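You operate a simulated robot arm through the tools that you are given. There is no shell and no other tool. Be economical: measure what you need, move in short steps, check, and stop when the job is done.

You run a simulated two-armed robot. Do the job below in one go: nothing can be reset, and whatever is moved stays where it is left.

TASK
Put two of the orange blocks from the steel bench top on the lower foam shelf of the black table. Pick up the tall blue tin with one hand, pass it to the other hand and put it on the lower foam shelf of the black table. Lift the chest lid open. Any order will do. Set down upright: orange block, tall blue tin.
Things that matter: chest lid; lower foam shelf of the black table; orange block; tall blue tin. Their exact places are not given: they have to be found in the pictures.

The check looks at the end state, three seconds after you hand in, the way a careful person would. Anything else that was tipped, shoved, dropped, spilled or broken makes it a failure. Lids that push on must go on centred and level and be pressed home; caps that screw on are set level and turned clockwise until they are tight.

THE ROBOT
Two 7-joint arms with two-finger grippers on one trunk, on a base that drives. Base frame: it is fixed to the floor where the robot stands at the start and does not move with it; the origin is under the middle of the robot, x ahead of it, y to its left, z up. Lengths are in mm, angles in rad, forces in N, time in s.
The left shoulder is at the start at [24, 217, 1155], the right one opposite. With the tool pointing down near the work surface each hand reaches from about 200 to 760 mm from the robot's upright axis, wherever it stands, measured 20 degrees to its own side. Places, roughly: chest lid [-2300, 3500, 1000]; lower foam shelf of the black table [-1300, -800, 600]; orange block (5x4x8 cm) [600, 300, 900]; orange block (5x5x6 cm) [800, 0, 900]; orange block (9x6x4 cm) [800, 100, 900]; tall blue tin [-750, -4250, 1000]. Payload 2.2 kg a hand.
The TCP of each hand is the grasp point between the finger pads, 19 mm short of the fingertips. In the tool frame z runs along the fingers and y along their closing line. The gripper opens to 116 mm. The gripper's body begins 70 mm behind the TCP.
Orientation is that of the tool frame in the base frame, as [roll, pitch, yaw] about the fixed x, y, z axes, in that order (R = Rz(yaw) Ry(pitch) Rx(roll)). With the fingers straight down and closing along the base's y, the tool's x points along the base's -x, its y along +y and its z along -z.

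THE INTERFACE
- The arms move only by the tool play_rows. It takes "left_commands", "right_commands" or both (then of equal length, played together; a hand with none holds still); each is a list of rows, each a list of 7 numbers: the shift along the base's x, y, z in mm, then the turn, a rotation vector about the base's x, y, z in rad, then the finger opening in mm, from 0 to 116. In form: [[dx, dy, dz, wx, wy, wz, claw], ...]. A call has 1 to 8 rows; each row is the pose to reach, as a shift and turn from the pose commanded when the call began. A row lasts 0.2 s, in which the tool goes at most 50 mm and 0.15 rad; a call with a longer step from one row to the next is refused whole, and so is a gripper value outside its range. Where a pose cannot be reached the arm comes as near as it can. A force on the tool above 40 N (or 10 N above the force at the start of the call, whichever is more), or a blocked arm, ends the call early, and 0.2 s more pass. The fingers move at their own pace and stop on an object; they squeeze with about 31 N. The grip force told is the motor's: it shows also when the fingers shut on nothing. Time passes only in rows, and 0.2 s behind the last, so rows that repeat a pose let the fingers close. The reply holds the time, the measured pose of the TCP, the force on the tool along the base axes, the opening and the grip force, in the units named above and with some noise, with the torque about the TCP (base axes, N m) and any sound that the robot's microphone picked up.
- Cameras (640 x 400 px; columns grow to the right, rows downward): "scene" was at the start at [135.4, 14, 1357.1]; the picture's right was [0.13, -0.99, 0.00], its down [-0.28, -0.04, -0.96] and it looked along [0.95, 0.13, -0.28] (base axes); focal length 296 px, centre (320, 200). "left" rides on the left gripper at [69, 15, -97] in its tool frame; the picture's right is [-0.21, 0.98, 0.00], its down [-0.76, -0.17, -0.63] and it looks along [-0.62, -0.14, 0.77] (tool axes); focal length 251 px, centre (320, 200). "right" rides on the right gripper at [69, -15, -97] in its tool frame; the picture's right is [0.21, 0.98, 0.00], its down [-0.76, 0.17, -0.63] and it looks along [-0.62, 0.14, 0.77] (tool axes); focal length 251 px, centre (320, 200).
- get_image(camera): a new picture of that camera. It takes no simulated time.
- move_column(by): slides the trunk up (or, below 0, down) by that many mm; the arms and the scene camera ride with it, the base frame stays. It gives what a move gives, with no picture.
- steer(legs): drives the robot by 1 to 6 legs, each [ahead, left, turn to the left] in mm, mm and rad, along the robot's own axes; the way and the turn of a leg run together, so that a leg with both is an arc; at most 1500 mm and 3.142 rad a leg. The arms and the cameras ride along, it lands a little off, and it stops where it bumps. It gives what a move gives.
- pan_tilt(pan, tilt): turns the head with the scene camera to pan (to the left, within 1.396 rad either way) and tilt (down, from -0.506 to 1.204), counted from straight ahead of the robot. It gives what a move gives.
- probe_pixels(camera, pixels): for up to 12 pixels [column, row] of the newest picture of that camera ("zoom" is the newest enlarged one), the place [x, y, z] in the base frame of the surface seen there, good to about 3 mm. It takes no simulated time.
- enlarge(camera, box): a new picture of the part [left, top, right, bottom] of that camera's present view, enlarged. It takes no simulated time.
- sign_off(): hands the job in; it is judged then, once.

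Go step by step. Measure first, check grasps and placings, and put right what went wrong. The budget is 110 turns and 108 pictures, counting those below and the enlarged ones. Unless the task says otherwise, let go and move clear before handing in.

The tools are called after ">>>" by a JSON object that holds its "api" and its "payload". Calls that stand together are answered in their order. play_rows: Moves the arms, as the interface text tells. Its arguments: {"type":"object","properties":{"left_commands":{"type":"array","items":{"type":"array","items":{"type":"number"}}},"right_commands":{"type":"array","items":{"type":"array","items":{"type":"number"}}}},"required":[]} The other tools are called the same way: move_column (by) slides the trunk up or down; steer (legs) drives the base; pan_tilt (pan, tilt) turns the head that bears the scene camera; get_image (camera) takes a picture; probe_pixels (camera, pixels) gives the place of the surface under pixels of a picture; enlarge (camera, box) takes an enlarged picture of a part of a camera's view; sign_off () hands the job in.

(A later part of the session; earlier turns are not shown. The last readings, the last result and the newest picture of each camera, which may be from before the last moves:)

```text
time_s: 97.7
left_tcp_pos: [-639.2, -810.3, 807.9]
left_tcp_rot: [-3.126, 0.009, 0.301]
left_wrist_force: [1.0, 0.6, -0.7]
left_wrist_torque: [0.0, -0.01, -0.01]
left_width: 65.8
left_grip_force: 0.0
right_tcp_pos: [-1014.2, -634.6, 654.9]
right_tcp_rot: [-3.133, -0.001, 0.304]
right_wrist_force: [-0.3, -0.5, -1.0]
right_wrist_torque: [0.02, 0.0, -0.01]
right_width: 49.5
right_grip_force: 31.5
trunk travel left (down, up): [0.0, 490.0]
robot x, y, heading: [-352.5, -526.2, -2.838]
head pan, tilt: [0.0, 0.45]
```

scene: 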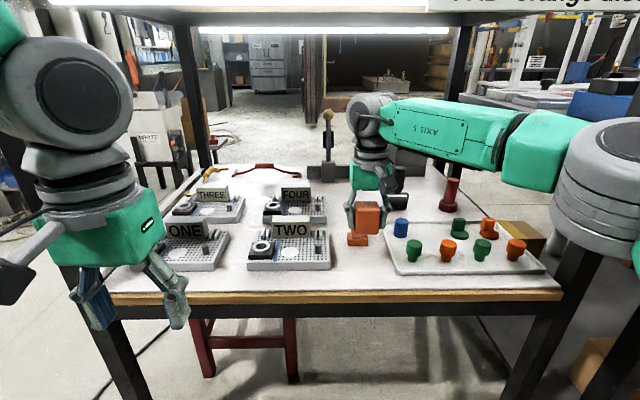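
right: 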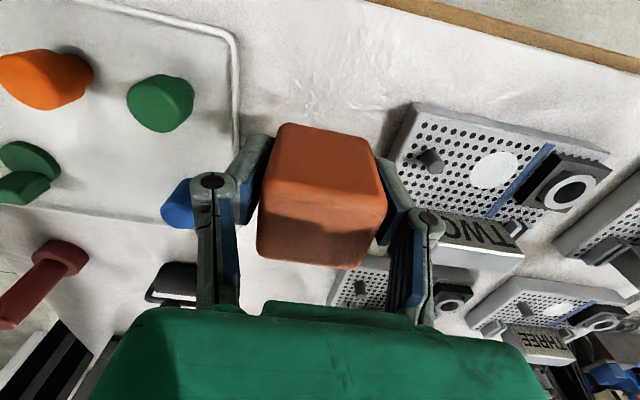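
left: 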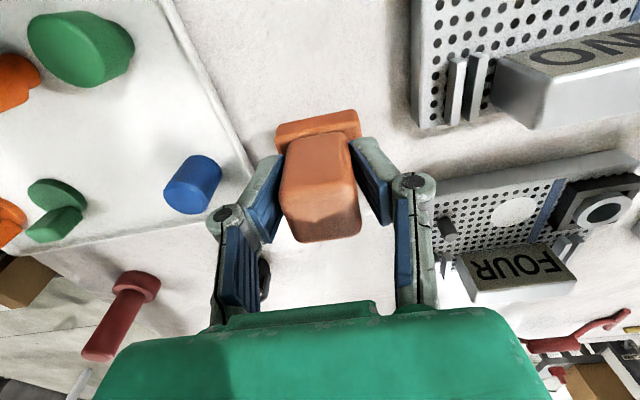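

>>> {"api": "play_rows", "payload": {"right_commands": [[0, 0, -2, 0, 0, 0, 40], [0, 0, -4, 0, 0, 0, 40], [0, 0, -4, 0, 0, 0, 40]]}}

```text
time_s: 98.5
left_tcp_pos: [-639.2, -811.0, 809.1]
left_tcp_rot: [-3.125, 0.007, 0.305]
left_wrist_force: [0.6, 0.0, 0.6]
left_wrist_torque: [-0.02, -0.02, -0.03]
left_width: 65.9
left_grip_force: 0.0
right_tcp_pos: [-1014.6, -634.5, 652.9]
right_tcp_rot: [-3.131, 0.003, 0.305]
right_wrist_force: [0.6, -0.7, 12.5]
right_wrist_torque: [-0.37, 0.07, 0.02]
right_width: 49.4
right_grip_force: 31.0
trunk travel left (down, up): [0.0, 490.0]
robot x, y, heading: [-352.7, -526.0, -2.842]
head pan, tilt: [0.0, 0.45]
```

Contact at 12.5 N. I'll release and rise straight up.

>>> {"api": "play_rows", "payload": {"right_commands": [[0, 0, 1, 0, 0, 0, 50], [0, 0, 1, 0, 0, 0, 65], [0, 0, 1, 0, 0, 0, 78], [0, 0, 15, 0, 0, 0, 78], [0, 0, 45, 0, 0, 0, 78], [0, 0, 80, 0, 0, 0, 78], [0, 0, 95, 0, 0, 0, 78]]}}

>>> {"api": "enlarge", "payload": {"camera": "scene", "box": [280, 150, 440, 310]}}

```text
time_s: 100.1
left_tcp_pos: [-639.7, -809.2, 806.8]
left_tcp_rot: [-3.126, 0.008, 0.303]
left_wrist_force: [-0.2, -0.1, -0.5]
left_wrist_torque: [-0.02, 0.02, -0.01]
left_width: 66.2
left_grip_force: 0.0
right_tcp_pos: [-1012.7, -633.9, 744.7]
right_tcp_rot: [-3.133, 0.001, 0.306]
right_wrist_force: [0.2, 0.0, -0.4]
right_wrist_torque: [0.03, 0.01, 0.0]
right_width: 78.0
right_grip_force: 0.0
trunk travel left (down, up): [0.0, 490.0]
robot x, y, heading: [-354.1, -526.6, -2.841]
head pan, tilt: [0.0, 0.45]
```

```text
2.50 times, centred on (360, 230) of scene
```

zoom: 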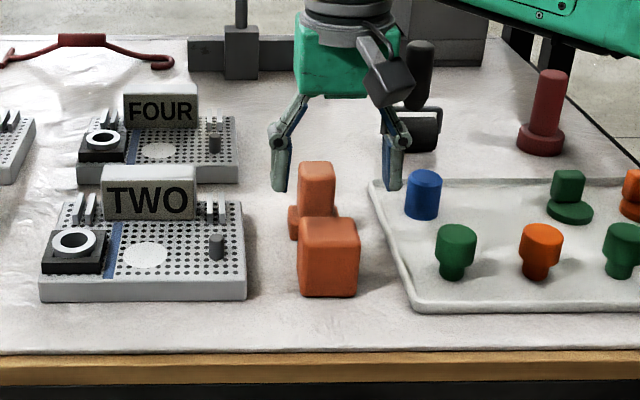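

Both orange blocks stand upright on the shelf. I'll retract the right hand straight out, back away, and raise the trunk.

>>> {"api": "play_rows", "payload": {"right_commands": [[40, 13, 10, 0, 0, 0, 78], [80, 26, 25, 0, 0, 0, 78], [122, 39, 40, 0, 0, 0, 78], [166, 53, 55, 0, 0, 0, 78], [208, 67, 70, 0, 0, 0, 78], [250, 85, 75, 0, 0, 0, 78], [285, 115, 75, 0, 0, 0, 78], [290, 144, 75, 0, 0, 0, 78]]}}

>>> {"api": "steer", "payload": {"legs": [[-450, 0, 0]]}}

>>> {"api": "move_column", "payload": {"by": 300}}

>>> {"api": "pan_tilt", "payload": {"pan": 1.2, "tilt": 0.2}}

>>> {"api": "get_image", "payload": {"camera": "scene"}}

```text
time_s: 101.9
left_tcp_pos: [-639.2, -808.1, 807.2]
left_tcp_rot: [-3.13, 0.008, 0.305]
left_wrist_force: [-0.3, -0.4, 0.0]
left_wrist_torque: [0.02, 0.03, 0.04]
left_width: 66.3
left_grip_force: 0.1
right_tcp_pos: [-725.2, -486.4, 821.0]
right_tcp_rot: [-3.134, -0.002, 0.306]
right_wrist_force: [0.7, 0.1, 0.5]
right_wrist_torque: [-0.02, 0.03, -0.01]
right_width: 77.8
right_grip_force: 0.2
trunk travel left (down, up): [0.0, 490.0]
robot x, y, heading: [-350.6, -527.7, -2.836]
head pan, tilt: [0.0, 0.45]
```

```text
time_s: 104.6
left_tcp_pos: [-212.3, -677.9, 807.5]
left_tcp_rot: [-3.129, 0.009, 0.311]
left_wrist_force: [0.4, 0.5, -0.4]
left_wrist_torque: [0.04, 0.01, -0.01]
left_width: 66.0
left_grip_force: 0.1
right_tcp_pos: [-300.1, -357.7, 820.7]
right_tcp_rot: [-3.133, 0.0, 0.313]
right_wrist_force: [-0.4, 0.7, -0.2]
right_wrist_torque: [-0.02, 0.02, 0.01]
right_width: 77.8
right_grip_force: 0.1
trunk travel left (down, up): [0.0, 490.0]
robot x, y, heading: [72.6, -394.4, -2.827]
head pan, tilt: [0.0, 0.45]
```

```text
time_s: 107.6
left_tcp_pos: [-211.2, -676.4, 1108.9]
left_tcp_rot: [-3.129, 0.011, 0.31]
left_wrist_force: [0.0, 0.3, 0.3]
left_wrist_torque: [-0.02, -0.01, 0.01]
left_width: 66.5
left_grip_force: 0.0
right_tcp_pos: [-300.2, -356.9, 1121.5]
right_tcp_rot: [-3.134, 0.002, 0.313]
right_wrist_force: [0.5, -0.1, 0.3]
right_wrist_torque: [0.01, 0.01, 0.04]
right_width: 78.2
right_grip_force: 0.0
trunk travel left (down, up): [-300.0, 190.0]
robot x, y, heading: [71.9, -389.7, -2.829]
head pan, tilt: [0.0, 0.45]
```

```text
time_s: 109.0
left_tcp_pos: [-211.0, -675.8, 1109.1]
left_tcp_rot: [-3.128, 0.011, 0.31]
left_wrist_force: [-0.2, -0.3, -0.5]
left_wrist_torque: [0.0, 0.02, 0.01]
left_width: 66.4
left_grip_force: 0.1
right_tcp_pos: [-300.8, -356.3, 1120.8]
right_tcp_rot: [-3.132, 0.002, 0.315]
right_wrist_force: [-0.4, 0.1, -0.1]
right_wrist_torque: [0.02, -0.02, 0.01]
right_width: 77.8
right_grip_force: 0.1
trunk travel left (down, up): [-300.0, 190.0]
robot x, y, heading: [72.7, -391.6, -2.827]
head pan, tilt: [1.201, 0.201]
```

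```text
49 pictures are left
```

scene: 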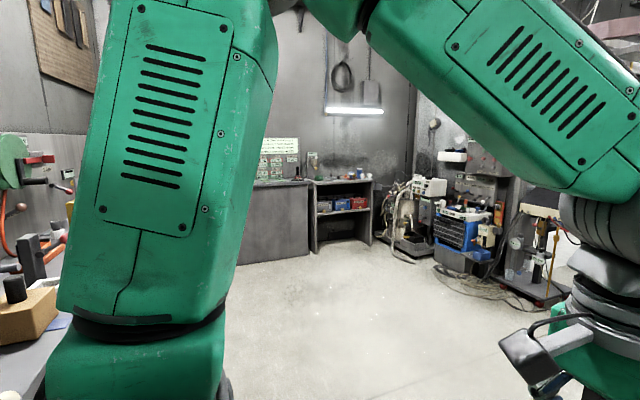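

The open lane runs in the −y direction, and the tin should be on one of the far benches. I'll shift over and turn to face it.

>>> {"api": "steer", "payload": {"legs": [[250, 230, 0], [0, 0, 1.26]]}}

>>> {"api": "pan_tilt", "payload": {"pan": -0.2, "tilt": 0.15}}

>>> {"api": "get_image", "payload": {"camera": "scene"}}

```text
time_s: 114.3
left_tcp_pos: [102.2, -1035.7, 1107.7]
left_tcp_rot: [-3.122, 0.01, 1.585]
left_wrist_force: [0.4, 0.3, 0.3]
left_wrist_torque: [-0.03, 0.05, 0.02]
left_width: 66.1
left_grip_force: 0.1
right_tcp_pos: [-230.2, -1027.2, 1121.2]
right_tcp_rot: [-3.126, 0.001, 1.588]
right_wrist_force: [1.6, 0.1, -0.9]
right_wrist_torque: [0.0, 0.03, -0.02]
right_width: 78.0
right_grip_force: 0.0
trunk travel left (down, up): [-300.0, 190.0]
robot x, y, heading: [-96.5, -684.4, -1.551]
head pan, tilt: [1.201, 0.201]
```

```text
time_s: 115.9
left_tcp_pos: [106.6, -1034.3, 1107.8]
left_tcp_rot: [-3.118, 0.012, 1.585]
left_wrist_force: [0.7, -0.2, -0.8]
left_wrist_torque: [0.03, 0.08, -0.01]
left_width: 66.2
left_grip_force: 0.2
right_tcp_pos: [-222.9, -1025.0, 1122.3]
right_tcp_rot: [-3.125, 0.004, 1.593]
right_wrist_force: [0.5, -1.2, -0.4]
right_wrist_torque: [-0.03, 0.04, -0.01]
right_width: 78.1
right_grip_force: 0.1
trunk travel left (down, up): [-300.0, 190.0]
robot x, y, heading: [-89.9, -683.4, -1.557]
head pan, tilt: [-0.201, 0.15]
```

```text
48 pictures are left
```

scene: 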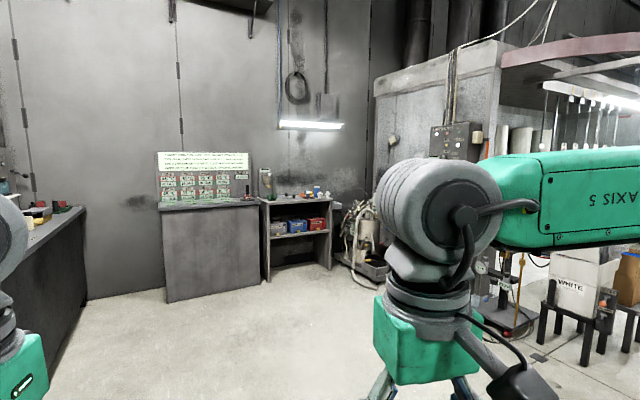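

The far bench at (270,195) should carry the tin, and there are small items at (265,185)–(325,195). I'll zoom in.

>>> {"api": "enlarge", "payload": {"camera": "scene", "box": [150, 140, 390, 290]}}

>>> {"api": "probe_pixels", "payload": {"camera": "zoom", "pixels": [[305, 115], [390, 140], [435, 130], [460, 145], [300, 170], [470, 165], [250, 175], [60, 190]]}}

```text
2.67 times, centred on (270, 215) of scene
```

zoom: 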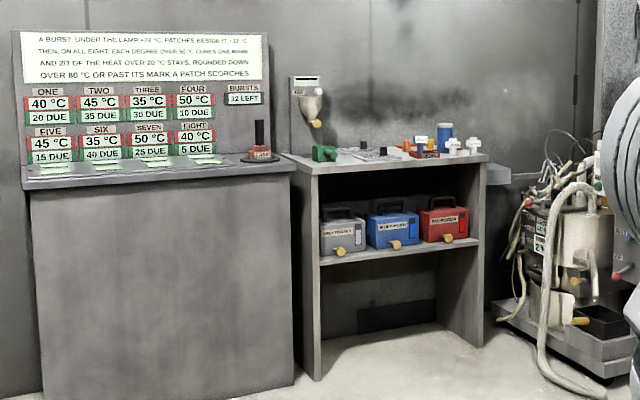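

```text
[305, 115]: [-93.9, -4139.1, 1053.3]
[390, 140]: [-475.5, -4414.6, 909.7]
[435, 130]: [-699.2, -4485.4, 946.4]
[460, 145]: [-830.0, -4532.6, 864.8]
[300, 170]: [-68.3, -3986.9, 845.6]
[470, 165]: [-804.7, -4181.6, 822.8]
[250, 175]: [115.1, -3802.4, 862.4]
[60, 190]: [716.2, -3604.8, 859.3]
```

The tall blue can at zoom (445,135) is near (−750,−4250). The bench front faces roughly +y, so I'll drive to about 1 m in front and look.

>>> {"api": "steer", "payload": {"legs": [[1400, -450, 0], [1100, -400, 0], [0, 0, 0.24]]}}

>>> {"api": "pan_tilt", "payload": {"pan": 0, "tilt": 0.4}}

>>> {"api": "get_image", "payload": {"camera": "scene"}}

```text
time_s: 129.7
left_tcp_pos: [-646.0, -3506.2, 1107.0]
left_tcp_rot: [-3.113, 0.011, 1.808]
left_wrist_force: [0.4, 1.0, 0.3]
left_wrist_torque: [-0.03, 0.1, -0.01]
left_width: 65.9
left_grip_force: 0.0
right_tcp_pos: [-970.3, -3569.8, 1124.1]
right_tcp_rot: [-3.121, 0.004, 1.811]
right_wrist_force: [0.4, 1.1, 0.2]
right_wrist_torque: [-0.08, 0.07, -0.03]
right_width: 78.0
right_grip_force: 0.0
trunk travel left (down, up): [-300.0, 190.0]
robot x, y, heading: [-918.4, -3206.8, -1.333]
head pan, tilt: [-0.201, 0.15]
```

```text
time_s: 130.4
left_tcp_pos: [-655.4, -3505.6, 1105.1]
left_tcp_rot: [-3.121, 0.001, 1.809]
left_wrist_force: [-0.1, 0.2, -1.2]
left_wrist_torque: [0.0, 0.0, -0.02]
left_width: 66.0
left_grip_force: 0.0
right_tcp_pos: [-980.3, -3570.0, 1123.5]
right_tcp_rot: [-3.127, 0.007, 1.809]
right_wrist_force: [0.1, -0.2, -0.5]
right_wrist_torque: [0.0, -0.04, -0.03]
right_width: 78.1
right_grip_force: 0.1
trunk travel left (down, up): [-300.0, 190.0]
robot x, y, heading: [-918.8, -3209.8, -1.343]
head pan, tilt: [0.0, 0.4]
```

```text
46 pictures are left
```

scene: 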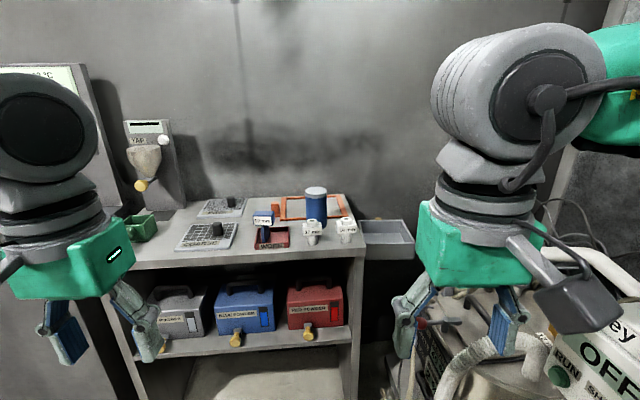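

>>> {"api": "enlarge", "payload": {"camera": "scene", "box": [230, 170, 390, 270]}}

>>> {"api": "probe_pixels", "payload": {"camera": "zoom", "pixels": [[345, 75], [345, 120], [345, 160], [310, 90], [378, 90], [345, 200], [325, 245], [475, 205], [370, 330], [215, 165], [450, 100], [170, 315]]}}

```text
4.00 times, centred on (310, 220) of scene
```

zoom: 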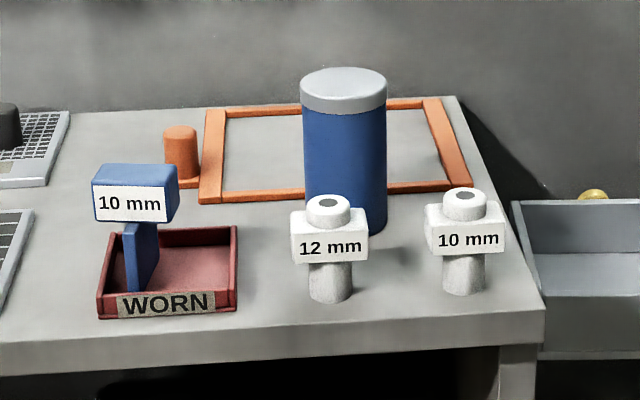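

```text
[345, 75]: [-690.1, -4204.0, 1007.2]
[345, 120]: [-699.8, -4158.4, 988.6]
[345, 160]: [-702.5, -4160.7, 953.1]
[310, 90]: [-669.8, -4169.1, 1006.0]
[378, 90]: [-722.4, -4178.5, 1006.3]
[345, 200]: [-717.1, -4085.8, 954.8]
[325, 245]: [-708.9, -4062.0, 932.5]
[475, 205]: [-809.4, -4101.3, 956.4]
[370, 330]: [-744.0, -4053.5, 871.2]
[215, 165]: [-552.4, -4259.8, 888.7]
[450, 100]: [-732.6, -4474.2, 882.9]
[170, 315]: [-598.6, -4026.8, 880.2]
```

The tin is about 72 mm across and 135 mm tall, near (−693,−4195), with its top at z≈1007. A machine at (590,370) is close to the right hand, so I'll measure it before driving in.

>>> {"api": "probe_pixels", "payload": {"camera": "scene", "pixels": [[590, 365], [560, 345], [600, 260], [450, 360], [440, 310], [470, 390], [385, 240], [150, 180]]}}

>>> {"api": "play_rows", "payload": {"right_commands": [[-2, 40, 10, 0, 0, 0, 78], [-4, 80, 20, 0, 0, 0, 78], [-6, 115, 30, 0, 0, 0, 78]], "left_commands": [[0, 0, 0, 0, 0, -0.14, 100], [0, 0, 0, 0, 0, -0.28, 100], [0, 0, 0, 0, 0, -0.42, 100]]}}

```text
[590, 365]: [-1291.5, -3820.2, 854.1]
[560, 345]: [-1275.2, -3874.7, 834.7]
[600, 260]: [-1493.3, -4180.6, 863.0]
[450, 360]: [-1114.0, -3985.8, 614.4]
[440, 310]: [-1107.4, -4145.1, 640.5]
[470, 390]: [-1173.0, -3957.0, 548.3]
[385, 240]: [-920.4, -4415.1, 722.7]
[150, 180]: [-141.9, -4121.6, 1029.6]
```

```text
time_s: 131.2
left_tcp_pos: [-672.0, -3509.2, 1111.2]
left_tcp_rot: [-3.135, 0.006, 1.386]
left_wrist_force: [-1.4, 0.2, 0.0]
left_wrist_torque: [0.02, -0.05, 0.0]
left_width: 100.0
left_grip_force: 0.0
right_tcp_pos: [-1002.6, -3456.9, 1153.9]
right_tcp_rot: [3.142, 0.006, 1.809]
right_wrist_force: [-1.2, 0.0, 0.6]
right_wrist_torque: [0.05, -0.04, 0.0]
right_width: 78.0
right_grip_force: 0.0
trunk travel left (down, up): [-300.0, 190.0]
robot x, y, heading: [-925.1, -3214.0, -1.336]
head pan, tilt: [0.0, 0.4]
```

The machine stays about 490 mm to the right of my line and below z 900, so going straight ahead is safe. I'll drive 380 mm in and start turning the left wrist so its camera faces left.

>>> {"api": "steer", "payload": {"legs": [[380, 0, 0]]}}

>>> {"api": "play_rows", "payload": {"left_commands": [[0, 0, 0, 0, 0, -0.145, 100], [0, 0, 0, 0, 0, -0.29, 100], [0, 0, 0, 0, 0, -0.435, 100], [0, 0, 0, 0, 0, -0.58, 100], [0, 0, 0, 0, 0, -0.725, 100], [0, 0, 0, 0, 0, -0.87, 100], [0, 0, 0, 0, 0, -1.015, 100], [0, 0, 0, 0, 0, -1.15, 100]]}}

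>>> {"api": "get_image", "payload": {"camera": "left"}}

>>> {"api": "get_image", "payload": {"camera": "scene"}}

```text
time_s: 133.7
left_tcp_pos: [-601.6, -3895.3, 1113.7]
left_tcp_rot: [3.135, 0.0, 1.383]
left_wrist_force: [-0.5, -0.7, 1.0]
left_wrist_torque: [0.04, -0.08, -0.02]
left_width: 99.7
left_grip_force: 0.0
right_tcp_pos: [-934.1, -3846.5, 1151.1]
right_tcp_rot: [3.126, 0.007, 1.811]
right_wrist_force: [-0.7, -0.7, 0.8]
right_wrist_torque: [0.08, -0.07, -0.03]
right_width: 78.1
right_grip_force: 0.0
trunk travel left (down, up): [-300.0, 190.0]
robot x, y, heading: [-836.0, -3592.1, -1.339]
head pan, tilt: [0.0, 0.4]
```

```text
time_s: 135.7
left_tcp_pos: [-559.4, -3883.7, 1105.1]
left_tcp_rot: [-3.125, 0.03, 0.228]
left_wrist_force: [0.4, -0.1, 1.1]
left_wrist_torque: [-0.03, 0.09, 0.05]
left_width: 99.9
left_grip_force: 0.2
right_tcp_pos: [-888.4, -3830.1, 1157.9]
right_tcp_rot: [-3.113, 0.011, 1.808]
right_wrist_force: [0.5, -0.2, 0.9]
right_wrist_torque: [-0.01, 0.08, -0.04]
right_width: 77.9
right_grip_force: 0.0
trunk travel left (down, up): [-300.0, 190.0]
robot x, y, heading: [-844.8, -3591.1, -1.334]
head pan, tilt: [0.0, 0.4]
stopped in row 8 (left hand): the arm was blocked; the commanded pose is now the measured one
```

```text
44 pictures are left
```

left: 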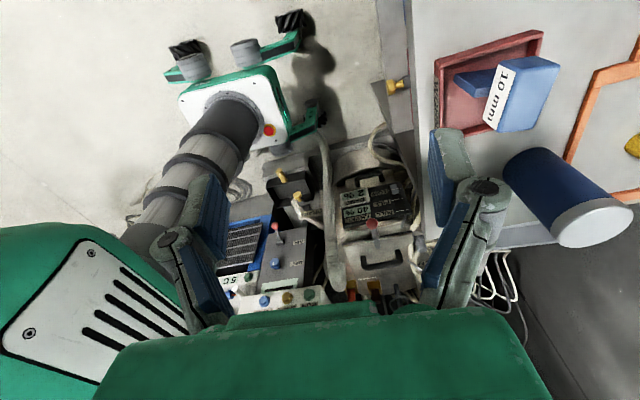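

```text
43 pictures are left
```

scene: 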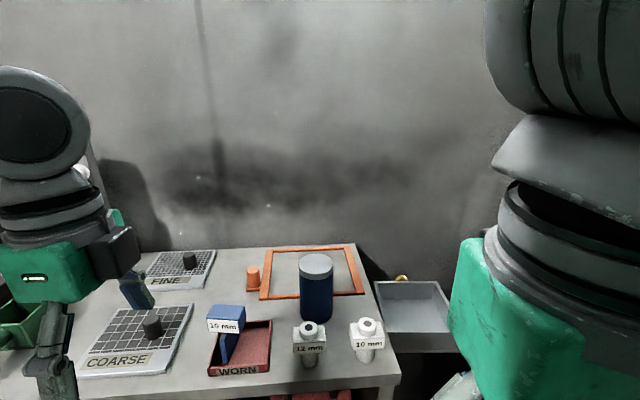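

The left wrist is turned with its camera on the left side. I'll measure the tin from the head camera at this closer range.

>>> {"api": "enlarge", "payload": {"camera": "scene", "box": [240, 230, 400, 370]}}

>>> {"api": "probe_pixels", "payload": {"camera": "scene", "pixels": [[317, 266], [301, 265], [332, 265], [317, 256], [317, 277], [316, 300], [302, 300], [330, 300], [310, 327], [316, 320]]}}

>>> {"api": "play_rows", "payload": {"left_commands": [[0, 0, 0, 0, 0, 0, 100], [0, 0, 0, 0, 0, 0, 100]]}}

```text
2.86 times, centred on (320, 300) of scene
```

zoom: 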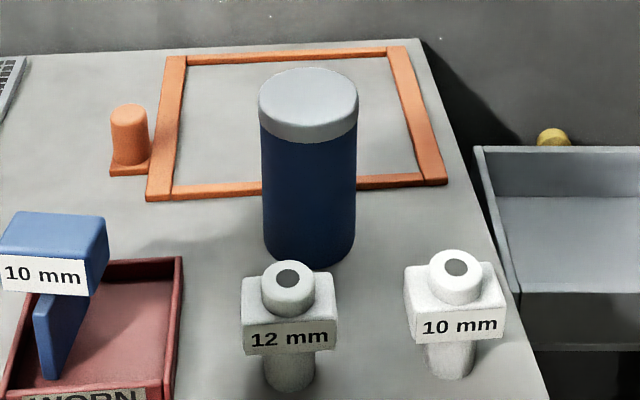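

```text
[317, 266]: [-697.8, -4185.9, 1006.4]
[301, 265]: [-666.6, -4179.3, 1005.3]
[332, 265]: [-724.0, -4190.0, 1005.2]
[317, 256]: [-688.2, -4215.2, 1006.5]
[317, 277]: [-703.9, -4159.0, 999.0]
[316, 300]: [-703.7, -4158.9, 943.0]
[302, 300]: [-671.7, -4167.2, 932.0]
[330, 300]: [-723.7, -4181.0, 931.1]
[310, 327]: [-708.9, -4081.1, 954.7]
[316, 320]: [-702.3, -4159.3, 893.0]
```

```text
time_s: 136.5
left_tcp_pos: [-577.4, -3886.9, 1107.2]
left_tcp_rot: [-3.126, 0.018, 0.225]
left_wrist_force: [0.2, 0.1, 0.3]
left_wrist_torque: [0.01, 0.03, 0.0]
left_width: 100.1
left_grip_force: 0.1
right_tcp_pos: [-905.9, -3833.0, 1157.0]
right_tcp_rot: [-3.119, 0.011, 1.806]
right_wrist_force: [1.1, 0.3, -0.2]
right_wrist_torque: [-0.02, 0.03, 0.0]
right_width: 77.9
right_grip_force: 0.1
trunk travel left (down, up): [-300.0, 190.0]
robot x, y, heading: [-853.1, -3593.9, -1.339]
head pan, tilt: [0.0, 0.4]
stopped in row 2 (left hand): the arm was blocked; the commanded pose is now the measured one
```

The tin's axis is near (−696,−4190): lid z 985–1006, base ≈872. I'll move the left hand over it, staying at z≈1107.

>>> {"api": "play_rows", "payload": {"left_commands": [[-10, -40, 0, 0, 0, 0, 100], [-22, -80, 0, 0, 0, 0, 100], [-35, -120, 0, 0, 0, 0, 100], [-50, -160, 0, 0, 0, 0, 100], [-66, -200, 0, 0, 0, 0, 100], [-84, -240, 0, 0, 0, 0, 100], [-100, -275, 0, 0, 0, 0, 100], [-112, -300, 0, 0, 0, 0, 100]]}}

>>> {"api": "get_image", "payload": {"camera": "scene"}}

>>> {"api": "get_image", "payload": {"camera": "left"}}

```text
time_s: 138.3
left_tcp_pos: [-668.1, -4183.1, 1109.0]
left_tcp_rot: [-3.127, 0.031, 0.227]
left_wrist_force: [1.6, -0.2, 1.6]
left_wrist_torque: [-0.02, 0.11, -0.01]
left_width: 100.0
left_grip_force: 0.0
right_tcp_pos: [-888.9, -3830.5, 1158.8]
right_tcp_rot: [-3.11, 0.011, 1.804]
right_wrist_force: [0.9, 0.6, 0.3]
right_wrist_torque: [-0.03, 0.05, 0.0]
right_width: 78.0
right_grip_force: 0.1
trunk travel left (down, up): [-300.0, 190.0]
robot x, y, heading: [-845.5, -3596.2, -1.339]
head pan, tilt: [0.0, 0.4]
```

```text
41 pictures are left
```

scene: 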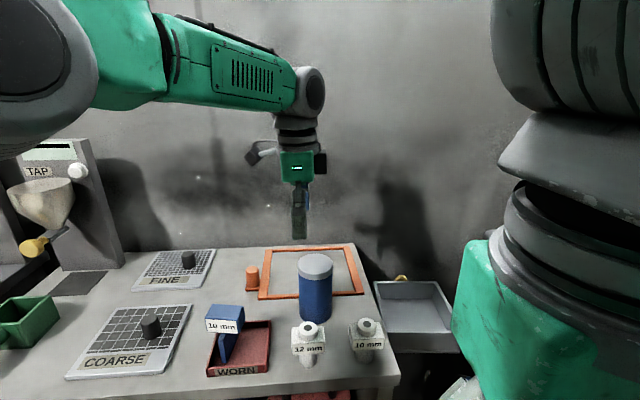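

```text
40 pictures are left
```

left: 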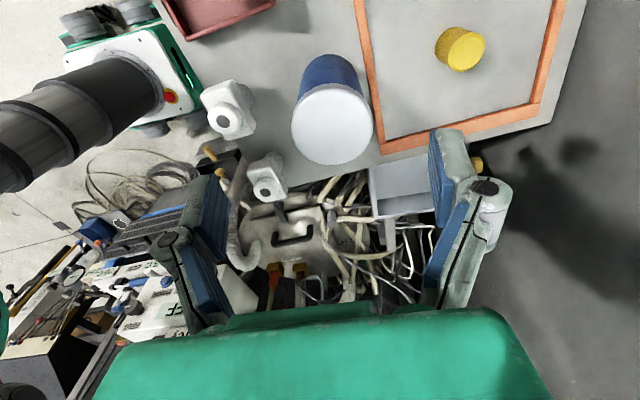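

The left hand hovers close to the tin. I'll wait for the sway to die and re-read.

>>> {"api": "play_rows", "payload": {"left_commands": [[0, 0, 0, 0, 0, 0, 100], [0, 0, 0, 0, 0, 0, 100], [0, 0, 0, 0, 0, 0, 100], [0, 0, 0, 0, 0, 0, 100], [0, 0, 0, 0, 0, 0, 100], [0, 0, 0, 0, 0, 0, 100], [0, 0, 0, 0, 0, 0, 100], [0, 0, 0, 0, 0, 0, 100]]}}

>>> {"api": "play_rows", "payload": {"left_commands": [[0, 0, 0, 0, 0, 0, 100], [0, 0, 0, 0, 0, 0, 100], [0, 0, 0, 0, 0, 0, 100], [0, 0, 0, 0, 0, 0, 100]]}}

>>> {"api": "play_rows", "payload": {"left_commands": [[0, 0, 0, 0, 0, 0, 100], [0, 0, 0, 0, 0, 0, 100], [0, 0, 0, 0, 0, 0, 100]]}}

>>> {"api": "get_image", "payload": {"camera": "left"}}

>>> {"api": "probe_pixels", "payload": {"camera": "left", "pixels": [[333, 122], [333, 95], [333, 155], [300, 122], [365, 122]]}}

```text
time_s: 140.3
left_tcp_pos: [-664.2, -4175.8, 1113.6]
left_tcp_rot: [-3.131, 0.031, 0.233]
left_wrist_force: [1.1, 0.1, 0.0]
left_wrist_torque: [-0.03, 0.07, 0.04]
left_width: 100.2
left_grip_force: 0.0
right_tcp_pos: [-884.7, -3823.8, 1160.2]
right_tcp_rot: [-3.106, 0.016, 1.809]
right_wrist_force: [-0.3, -0.5, 0.0]
right_wrist_torque: [-0.04, -0.02, -0.02]
right_width: 78.2
right_grip_force: 0.1
trunk travel left (down, up): [-300.0, 190.0]
robot x, y, heading: [-845.3, -3591.6, -1.331]
head pan, tilt: [0.0, 0.4]
stopped in row 8 (left hand): the arm was blocked; the commanded pose is now the measured one
```

```text
time_s: 141.3
left_tcp_pos: [-694.9, -4183.1, 1111.6]
left_tcp_rot: [-3.133, 0.008, 0.227]
left_wrist_force: [-0.6, -0.2, -0.7]
left_wrist_torque: [0.01, -0.07, 0.01]
left_width: 100.1
left_grip_force: 0.0
right_tcp_pos: [-913.7, -3832.0, 1157.9]
right_tcp_rot: [-3.129, 0.014, 1.806]
right_wrist_force: [-0.5, -0.3, -0.8]
right_wrist_torque: [0.02, -0.04, -0.03]
right_width: 78.0
right_grip_force: 0.1
trunk travel left (down, up): [-300.0, 190.0]
robot x, y, heading: [-847.9, -3597.6, -1.334]
head pan, tilt: [0.0, 0.4]
```

```text
time_s: 142.1
left_tcp_pos: [-680.3, -4180.3, 1111.9]
left_tcp_rot: [-3.132, 0.02, 0.229]
left_wrist_force: [-0.6, -0.6, 0.7]
left_wrist_torque: [0.02, -0.05, 0.0]
left_width: 100.0
left_grip_force: 0.0
right_tcp_pos: [-901.6, -3828.6, 1158.8]
right_tcp_rot: [-3.117, 0.015, 1.809]
right_wrist_force: [0.0, 0.0, -0.6]
right_wrist_torque: [-0.02, -0.04, -0.03]
right_width: 78.2
right_grip_force: 0.3
trunk travel left (down, up): [-300.0, 190.0]
robot x, y, heading: [-843.9, -3595.1, -1.334]
head pan, tilt: [0.0, 0.4]
```

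```text
39 pictures are left
```

left: 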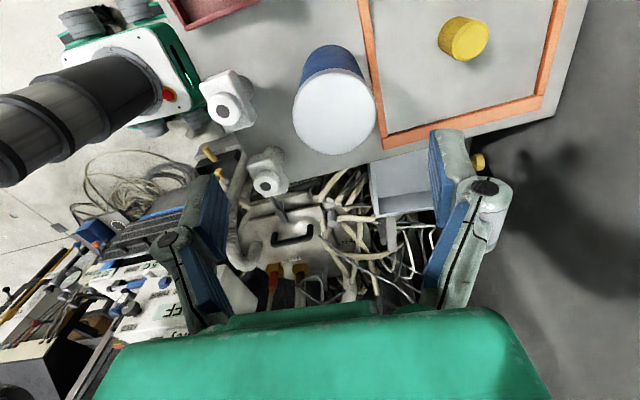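

```text
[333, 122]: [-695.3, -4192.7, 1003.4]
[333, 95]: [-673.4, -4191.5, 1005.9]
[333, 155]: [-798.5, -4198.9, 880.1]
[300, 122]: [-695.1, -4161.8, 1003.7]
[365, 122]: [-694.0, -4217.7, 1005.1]
```

Tin centre is confirmed at (−696,−4190), with the hand averaging (−683,−4180). I'll shift by (−13,−10) and descend to z≈974, gripping below the lid.

>>> {"api": "play_rows", "payload": {"left_commands": [[-8, -6, -15, 0, 0, 0, 100], [-13, -10, -40, 0, 0, 0, 100], [-13, -10, -70, 0, 0, 0, 100], [-13, -10, -100, 0, 0, 0, 100], [-13, -10, -125, 0, 0, 0, 100], [-13, -10, -138, 0, 0, 0, 100], [-13, -10, -138, 0, 0, 0, 100]]}}

>>> {"api": "get_image", "payload": {"camera": "left"}}

>>> {"api": "get_image", "payload": {"camera": "scene"}}

```text
time_s: 143.7
left_tcp_pos: [-665.9, -4185.4, 972.8]
left_tcp_rot: [-3.131, 0.039, 0.234]
left_wrist_force: [1.2, 0.0, -0.1]
left_wrist_torque: [-0.01, 0.11, 0.03]
left_width: 99.7
left_grip_force: 0.1
right_tcp_pos: [-873.7, -3822.4, 1160.6]
right_tcp_rot: [-3.098, 0.012, 1.811]
right_wrist_force: [0.5, 0.2, 0.1]
right_wrist_torque: [0.0, 0.04, 0.0]
right_width: 78.1
right_grip_force: 0.0
trunk travel left (down, up): [-300.0, 190.0]
robot x, y, heading: [-842.0, -3594.0, -1.332]
head pan, tilt: [0.0, 0.4]
```

```text
38 pictures are left
```

left: 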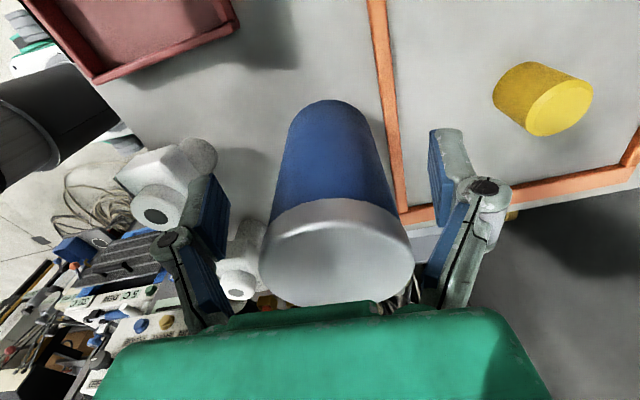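

```text
37 pictures are left
```

scene: 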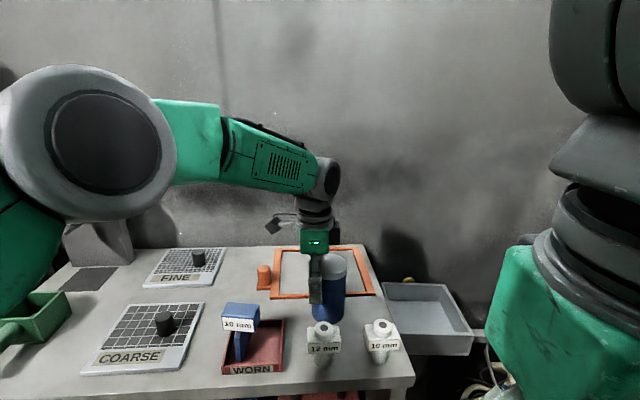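

The base leans left under the extended arm (hand at x −666). I'll hold briefly and read the static offset.

>>> {"api": "play_rows", "payload": {"left_commands": [[0, 0, 0, 0, 0, 0, 100], [0, 0, 0, 0, 0, 0, 100], [0, 0, 0, 0, 0, 0, 100], [0, 0, 0, 0, 0, 0, 100], [0, 0, 0, 0, 0, 0, 100], [0, 0, 0, 0, 0, 0, 100]]}}

>>> {"api": "play_rows", "payload": {"left_commands": [[0, 0, 0, 0, 0, 0, 100], [0, 0, 0, 0, 0, 0, 100], [0, 0, 0, 0, 0, 0, 100]]}}

>>> {"api": "play_rows", "payload": {"left_commands": [[0, 0, 0, 0, 0, 0, 100], [0, 0, 0, 0, 0, 0, 100], [0, 0, 0, 0, 0, 0, 100]]}}

```text
time_s: 145.1
left_tcp_pos: [-685.4, -4189.7, 974.3]
left_tcp_rot: [-3.132, 0.023, 0.229]
left_wrist_force: [0.2, 0.0, -0.7]
left_wrist_torque: [0.01, -0.01, -0.04]
left_width: 100.3
left_grip_force: 0.1
right_tcp_pos: [-894.3, -3827.3, 1158.9]
right_tcp_rot: [-3.114, 0.014, 1.805]
right_wrist_force: [-0.3, -0.7, -0.1]
right_wrist_torque: [0.01, 0.04, 0.03]
right_width: 77.9
right_grip_force: 0.0
trunk travel left (down, up): [-300.0, 190.0]
robot x, y, heading: [-844.5, -3591.9, -1.335]
head pan, tilt: [0.0, 0.4]
```

```text
time_s: 145.9
left_tcp_pos: [-697.1, -4194.2, 974.5]
left_tcp_rot: [-3.132, 0.015, 0.23]
left_wrist_force: [-0.5, -1.6, -0.1]
left_wrist_torque: [0.02, 0.01, -0.03]
left_width: 99.5
left_grip_force: 0.2
right_tcp_pos: [-910.4, -3832.6, 1157.0]
right_tcp_rot: [-3.127, 0.014, 1.805]
right_wrist_force: [0.5, 0.2, -0.1]
right_wrist_torque: [0.04, -0.03, 0.0]
right_width: 77.9
right_grip_force: 0.0
trunk travel left (down, up): [-300.0, 190.0]
robot x, y, heading: [-846.4, -3597.4, -1.34]
head pan, tilt: [0.0, 0.4]
```

```text
time_s: 146.7
left_tcp_pos: [-712.8, -4195.4, 972.6]
left_tcp_rot: [-3.131, 0.002, 0.224]
left_wrist_force: [-2.1, -0.2, 0.0]
left_wrist_torque: [0.0, -0.12, 0.01]
left_width: 99.9
left_grip_force: 0.0
right_tcp_pos: [-923.0, -3835.2, 1157.1]
right_tcp_rot: [-3.137, 0.013, 1.805]
right_wrist_force: [0.1, -1.4, -0.4]
right_wrist_torque: [0.04, -0.07, 0.02]
right_width: 77.6
right_grip_force: 0.0
trunk travel left (down, up): [-300.0, 190.0]
robot x, y, heading: [-848.5, -3597.0, -1.339]
head pan, tilt: [0.0, 0.4]
```

The hand oscillates slowly (x −666 to −713) and is now near its slow extreme. I'll shift +16 mm to centre on the tin, close at once, and lift straight up.

>>> {"api": "play_rows", "payload": {"left_commands": [[16, 4, 0, 0, 0, 0, 90], [16, 4, 0, 0, 0, 0, 50], [16, 4, 0, 0, 0, 0, 50], [16, 4, 6, 0, 0, 0, 50], [16, 4, 25, 0, 0, 0, 50], [16, 4, 60, 0, 0, 0, 50], [16, 4, 100, 0, 0, 0, 50], [16, 4, 140, 0, 0, 0, 50]]}}

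>>> {"api": "get_image", "payload": {"camera": "left"}}

>>> {"api": "get_image", "payload": {"camera": "scene"}}

```text
time_s: 148.5
left_tcp_pos: [-681.6, -4188.8, 1117.0]
left_tcp_rot: [-3.128, 0.016, 0.229]
left_wrist_force: [-1.4, -0.6, 0.1]
left_wrist_torque: [0.01, -0.02, -0.01]
left_width: 49.9
left_grip_force: 0.0
right_tcp_pos: [-904.5, -3829.2, 1158.0]
right_tcp_rot: [-3.125, 0.013, 1.804]
right_wrist_force: [-0.5, -0.1, 0.0]
right_wrist_torque: [0.02, -0.04, -0.03]
right_width: 77.9
right_grip_force: 0.1
trunk travel left (down, up): [-300.0, 190.0]
robot x, y, heading: [-844.1, -3593.8, -1.335]
head pan, tilt: [0.0, 0.4]
```

```text
36 pictures are left
```

left: 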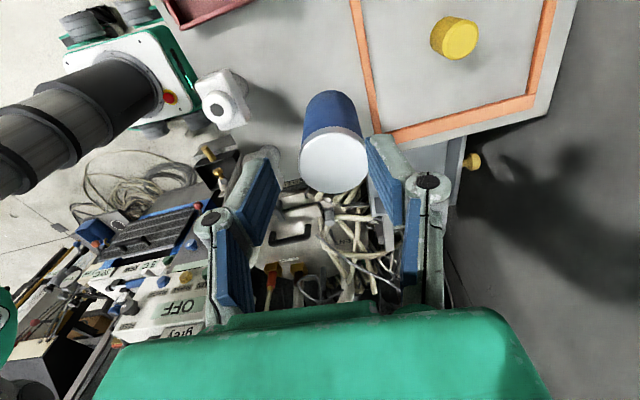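

```text
35 pictures are left
```

scene: 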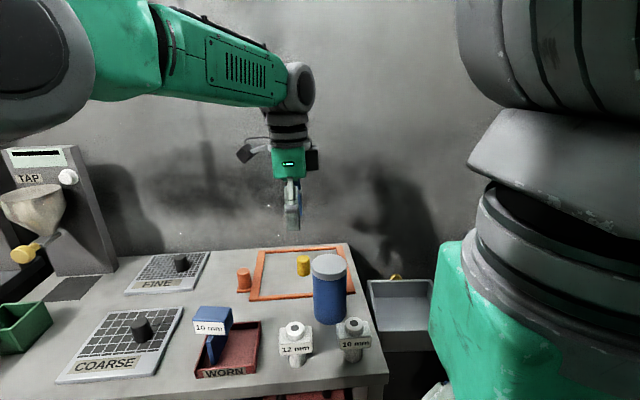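

The grip missed: the tin slid slightly right but still stands at (330,290). I'll let the sway decay fully with several waits in one go, then re-measure.

>>> {"api": "play_rows", "payload": {"left_commands": [[0, 0, 0, 0, 0, 0, 100], [0, 0, 0, 0, 0, 0, 100], [0, 0, 0, 0, 0, 0, 100], [0, 0, 0, 0, 0, 0, 100], [0, 0, 0, 0, 0, 0, 100], [0, 0, 0, 0, 0, 0, 100], [0, 0, 0, 0, 0, 0, 100], [0, 0, 0, 0, 0, 0, 100]]}}

>>> {"api": "play_rows", "payload": {"left_commands": [[0, 0, 0, 0, 0, 0, 100], [0, 0, 0, 0, 0, 0, 100], [0, 0, 0, 0, 0, 0, 100], [0, 0, 0, 0, 0, 0, 100], [0, 0, 0, 0, 0, 0, 100], [0, 0, 0, 0, 0, 0, 100], [0, 0, 0, 0, 0, 0, 100], [0, 0, 0, 0, 0, 0, 100]]}}

>>> {"api": "play_rows", "payload": {"left_commands": [[0, 0, 0, 0, 0, 0, 100], [0, 0, 0, 0, 0, 0, 100], [0, 0, 0, 0, 0, 0, 100], [0, 0, 0, 0, 0, 0, 100], [0, 0, 0, 0, 0, 0, 100], [0, 0, 0, 0, 0, 0, 100], [0, 0, 0, 0, 0, 0, 100], [0, 0, 0, 0, 0, 0, 100]]}}

>>> {"api": "play_rows", "payload": {"left_commands": [[0, 0, 0, 0, 0, 0, 100], [0, 0, 0, 0, 0, 0, 100], [0, 0, 0, 0, 0, 0, 100], [0, 0, 0, 0, 0, 0, 100]]}}

>>> {"api": "get_image", "payload": {"camera": "left"}}

>>> {"api": "enlarge", "payload": {"camera": "scene", "box": [240, 230, 400, 370]}}

```text
time_s: 150.3
left_tcp_pos: [-659.1, -4184.0, 1117.1]
left_tcp_rot: [-3.131, 0.034, 0.23]
left_wrist_force: [-0.2, -0.7, 0.3]
left_wrist_torque: [-0.03, 0.03, 0.02]
left_width: 99.9
left_grip_force: 0.0
right_tcp_pos: [-882.3, -3824.4, 1160.5]
right_tcp_rot: [-3.109, 0.013, 1.806]
right_wrist_force: [0.9, 1.1, 0.0]
right_wrist_torque: [-0.02, 0.03, 0.0]
right_width: 77.8
right_grip_force: 0.2
trunk travel left (down, up): [-300.0, 190.0]
robot x, y, heading: [-843.0, -3594.2, -1.331]
head pan, tilt: [0.0, 0.4]
```

```text
time_s: 152.3
left_tcp_pos: [-615.4, -4170.9, 1118.9]
left_tcp_rot: [-3.133, 0.062, 0.24]
left_wrist_force: [2.5, 0.2, 0.7]
left_wrist_torque: [-0.04, 0.18, 0.05]
left_width: 99.9
left_grip_force: 0.2
right_tcp_pos: [-839.8, -3811.7, 1163.0]
right_tcp_rot: [-3.076, 0.019, 1.816]
right_wrist_force: [0.9, 1.1, 0.2]
right_wrist_torque: [-0.07, 0.03, 0.02]
right_width: 78.1
right_grip_force: 0.1
trunk travel left (down, up): [-300.0, 190.0]
robot x, y, heading: [-834.5, -3589.1, -1.336]
head pan, tilt: [0.0, 0.4]
stopped in row 8 (left hand): the arm was blocked; the commanded pose is now the measured one
```

```text
time_s: 154.1
left_tcp_pos: [-629.2, -4173.3, 1118.1]
left_tcp_rot: [-3.137, 0.055, 0.235]
left_wrist_force: [1.4, 0.5, 0.9]
left_wrist_torque: [-0.01, 0.13, 0.01]
left_width: 99.9
left_grip_force: 0.1
right_tcp_pos: [-853.0, -3814.0, 1162.2]
right_tcp_rot: [-3.083, 0.02, 1.812]
right_wrist_force: [0.3, 0.1, -1.2]
right_wrist_torque: [-0.05, 0.06, 0.03]
right_width: 78.1
right_grip_force: 0.1
trunk travel left (down, up): [-300.0, 190.0]
robot x, y, heading: [-833.9, -3588.2, -1.337]
head pan, tilt: [0.0, 0.4]
```

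```text
time_s: 155.1
left_tcp_pos: [-672.3, -4183.0, 1119.3]
left_tcp_rot: [-3.135, 0.023, 0.231]
left_wrist_force: [-1.0, -1.2, 0.3]
left_wrist_torque: [-0.02, -0.1, -0.01]
left_width: 100.2
left_grip_force: 0.1
right_tcp_pos: [-894.3, -3823.0, 1159.0]
right_tcp_rot: [-3.116, 0.02, 1.809]
right_wrist_force: [-0.6, -1.5, 0.2]
right_wrist_torque: [0.03, -0.06, -0.01]
right_width: 78.1
right_grip_force: 0.1
trunk travel left (down, up): [-300.0, 190.0]
robot x, y, heading: [-846.7, -3595.7, -1.333]
head pan, tilt: [0.0, 0.4]
```

```text
34 pictures are left
```

left: 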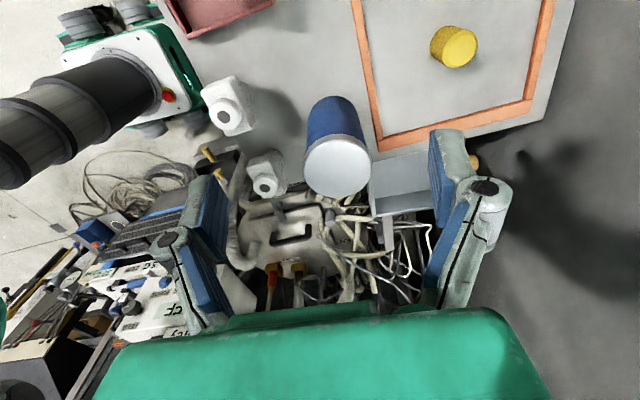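

```text
2.86 times, centred on (320, 300) of scene
```

zoom: 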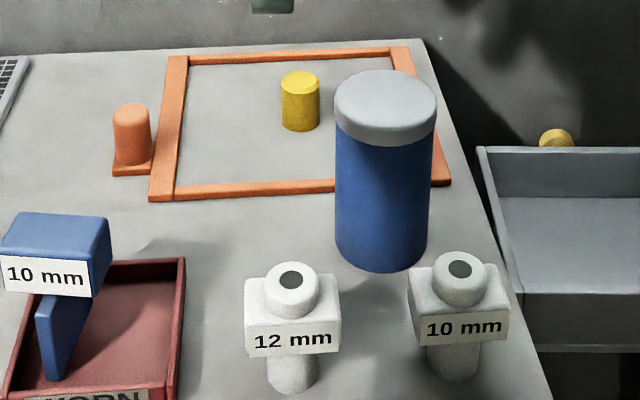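

The lean keeps building up while I hold still, as if something pushes the robot from one side. I'll look right and left to find a contact.

>>> {"api": "pan_tilt", "payload": {"pan": -1.2, "tilt": 0.6}}

>>> {"api": "get_image", "payload": {"camera": "scene"}}

>>> {"api": "pan_tilt", "payload": {"pan": 0.9, "tilt": 0.4}}

>>> {"api": "get_image", "payload": {"camera": "scene"}}

```text
time_s: 156.5
left_tcp_pos: [-605.1, -4168.6, 1120.1]
left_tcp_rot: [-3.136, 0.07, 0.237]
left_wrist_force: [2.7, 0.6, 0.5]
left_wrist_torque: [-0.07, 0.26, 0.01]
left_width: 100.1
left_grip_force: 0.0
right_tcp_pos: [-829.9, -3807.6, 1164.5]
right_tcp_rot: [-3.072, 0.02, 1.812]
right_wrist_force: [1.0, 0.4, -0.3]
right_wrist_torque: [-0.07, 0.08, 0.04]
right_width: 78.0
right_grip_force: 0.0
trunk travel left (down, up): [-300.0, 190.0]
robot x, y, heading: [-829.0, -3592.8, -1.332]
head pan, tilt: [-1.201, 0.6]
```

```text
32 pictures are left
```

scene: 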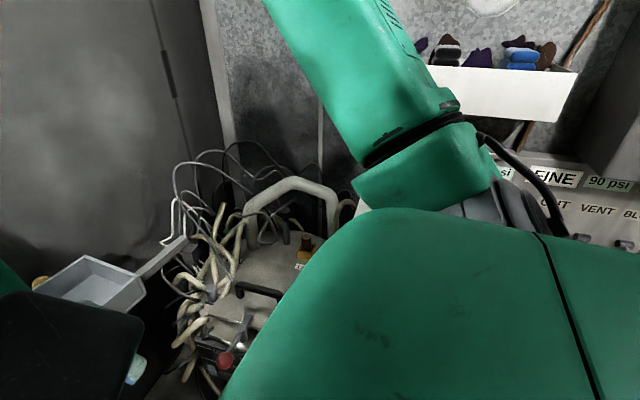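

```text
time_s: 158.5
left_tcp_pos: [-635.9, -4175.5, 1116.9]
left_tcp_rot: [-3.132, 0.045, 0.232]
left_wrist_force: [-0.1, 1.1, -0.3]
left_wrist_torque: [-0.03, 0.02, 0.02]
left_width: 100.0
left_grip_force: 0.1
right_tcp_pos: [-858.9, -3816.5, 1160.0]
right_tcp_rot: [-3.089, 0.018, 1.81]
right_wrist_force: [0.1, 1.5, -0.1]
right_wrist_torque: [-0.06, 0.02, -0.01]
right_width: 78.0
right_grip_force: 0.0
trunk travel left (down, up): [-300.0, 190.0]
robot x, y, heading: [-833.0, -3591.2, -1.334]
head pan, tilt: [0.901, 0.4]
```

```text
31 pictures are left
```

scene: 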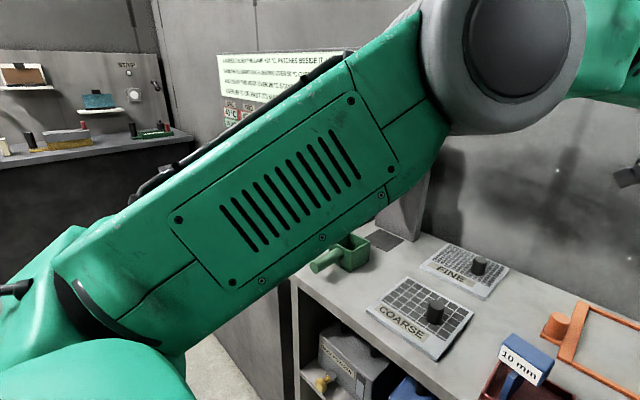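

No clear contact is visible, but the base may be touching the hose machine on the right. I'll back off a little and to the left with the hand high, then watch whether the sway decays.

>>> {"api": "steer", "payload": {"legs": [[-70, 0, 0]]}}

>>> {"api": "pan_tilt", "payload": {"pan": 0.0, "tilt": 0.4}}

>>> {"api": "play_rows", "payload": {"right_commands": [[0, 0, 0, 0, 0, 0, 78], [0, 0, 0, 0, 0, 0, 78], [0, 0, 0, 0, 0, 0, 78], [0, 0, 0, 0, 0, 0, 78], [0, 0, 0, 0, 0, 0, 78], [0, 0, 0, 0, 0, 0, 78], [0, 0, 0, 0, 0, 0, 78], [0, 0, 0, 0, 0, 0, 78]]}}

>>> {"api": "play_rows", "payload": {"right_commands": [[0, 0, 0, 0, 0, 0, 78], [0, 0, 0, 0, 0, 0, 78], [0, 0, 0, 0, 0, 0, 78], [0, 0, 0, 0, 0, 0, 78], [0, 0, 0, 0, 0, 0, 78], [0, 0, 0, 0, 0, 0, 78], [0, 0, 0, 0, 0, 0, 78], [0, 0, 0, 0, 0, 0, 78]]}}

>>> {"api": "play_rows", "payload": {"right_commands": [[0, 0, 0, 0, 0, 0, 78], [0, 0, 0, 0, 0, 0, 78], [0, 0, 0, 0, 0, 0, 78], [0, 0, 0, 0, 0, 0, 78]]}}

```text
time_s: 159.5
left_tcp_pos: [-694.0, -4116.4, 1121.5]
left_tcp_rot: [-3.138, 0.019, 0.228]
left_wrist_force: [0.3, 0.2, 0.8]
left_wrist_torque: [-0.06, -0.1, -0.02]
left_width: 100.1
left_grip_force: 0.1
right_tcp_pos: [-916.8, -3756.4, 1160.3]
right_tcp_rot: [-3.12, 0.024, 1.808]
right_wrist_force: [0.1, 0.4, 1.1]
right_wrist_torque: [-0.07, -0.03, -0.02]
right_width: 78.2
right_grip_force: 0.0
trunk travel left (down, up): [-300.0, 190.0]
robot x, y, heading: [-857.9, -3528.9, -1.334]
head pan, tilt: [0.901, 0.4]
```

```text
time_s: 160.7
left_tcp_pos: [-704.1, -4115.2, 1126.4]
left_tcp_rot: [3.139, 0.015, 0.229]
left_wrist_force: [-1.9, 0.6, -0.3]
left_wrist_torque: [-0.04, -0.11, 0.02]
left_width: 100.0
left_grip_force: 0.1
right_tcp_pos: [-927.9, -3754.8, 1160.3]
right_tcp_rot: [-3.13, 0.023, 1.803]
right_wrist_force: [-0.9, 0.4, 0.8]
right_wrist_torque: [0.01, -0.04, -0.02]
right_width: 78.1
right_grip_force: 0.1
trunk travel left (down, up): [-300.0, 190.0]
robot x, y, heading: [-865.4, -3532.6, -1.34]
head pan, tilt: [0.0, 0.4]
```

```text
time_s: 162.5
left_tcp_pos: [-689.9, -4112.4, 1125.5]
left_tcp_rot: [3.139, 0.025, 0.23]
left_wrist_force: [-1.2, 0.0, 1.0]
left_wrist_torque: [0.03, -0.02, 0.0]
left_width: 100.0
left_grip_force: 0.1
right_tcp_pos: [-912.4, -3752.1, 1160.8]
right_tcp_rot: [-3.118, 0.024, 1.804]
right_wrist_force: [0.0, 0.1, -0.1]
right_wrist_torque: [-0.01, -0.01, 0.0]
right_width: 77.8
right_grip_force: 0.0
trunk travel left (down, up): [-300.0, 190.0]
robot x, y, heading: [-856.7, -3528.0, -1.334]
head pan, tilt: [0.0, 0.4]
```

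```text
time_s: 164.3
left_tcp_pos: [-677.3, -4109.0, 1127.5]
left_tcp_rot: [3.136, 0.036, 0.23]
left_wrist_force: [0.3, 1.6, 1.2]
left_wrist_torque: [-0.04, -0.03, -0.01]
left_width: 100.0
left_grip_force: 0.0
right_tcp_pos: [-898.1, -3747.2, 1163.2]
right_tcp_rot: [-3.107, 0.026, 1.804]
right_wrist_force: [-0.5, 0.0, 0.0]
right_wrist_torque: [-0.03, 0.0, 0.0]
right_width: 77.9
right_grip_force: 0.1
trunk travel left (down, up): [-300.0, 190.0]
robot x, y, heading: [-853.1, -3524.4, -1.336]
head pan, tilt: [0.0, 0.4]
```

```text
time_s: 165.5
left_tcp_pos: [-647.5, -4102.4, 1126.0]
left_tcp_rot: [3.14, 0.047, 0.236]
left_wrist_force: [0.3, 0.6, -0.7]
left_wrist_torque: [0.01, 0.13, 0.02]
left_width: 99.8
left_grip_force: 0.1
right_tcp_pos: [-872.5, -3741.7, 1163.6]
right_tcp_rot: [-3.091, 0.028, 1.811]
right_wrist_force: [0.7, 0.9, 0.6]
right_wrist_torque: [-0.04, 0.06, 0.01]
right_width: 78.0
right_grip_force: 0.0
trunk travel left (down, up): [-300.0, 190.0]
robot x, y, heading: [-849.6, -3524.6, -1.338]
head pan, tilt: [0.0, 0.4]
stopped in row 4 (right hand): the arm was blocked; the commanded pose is now the measured one
```

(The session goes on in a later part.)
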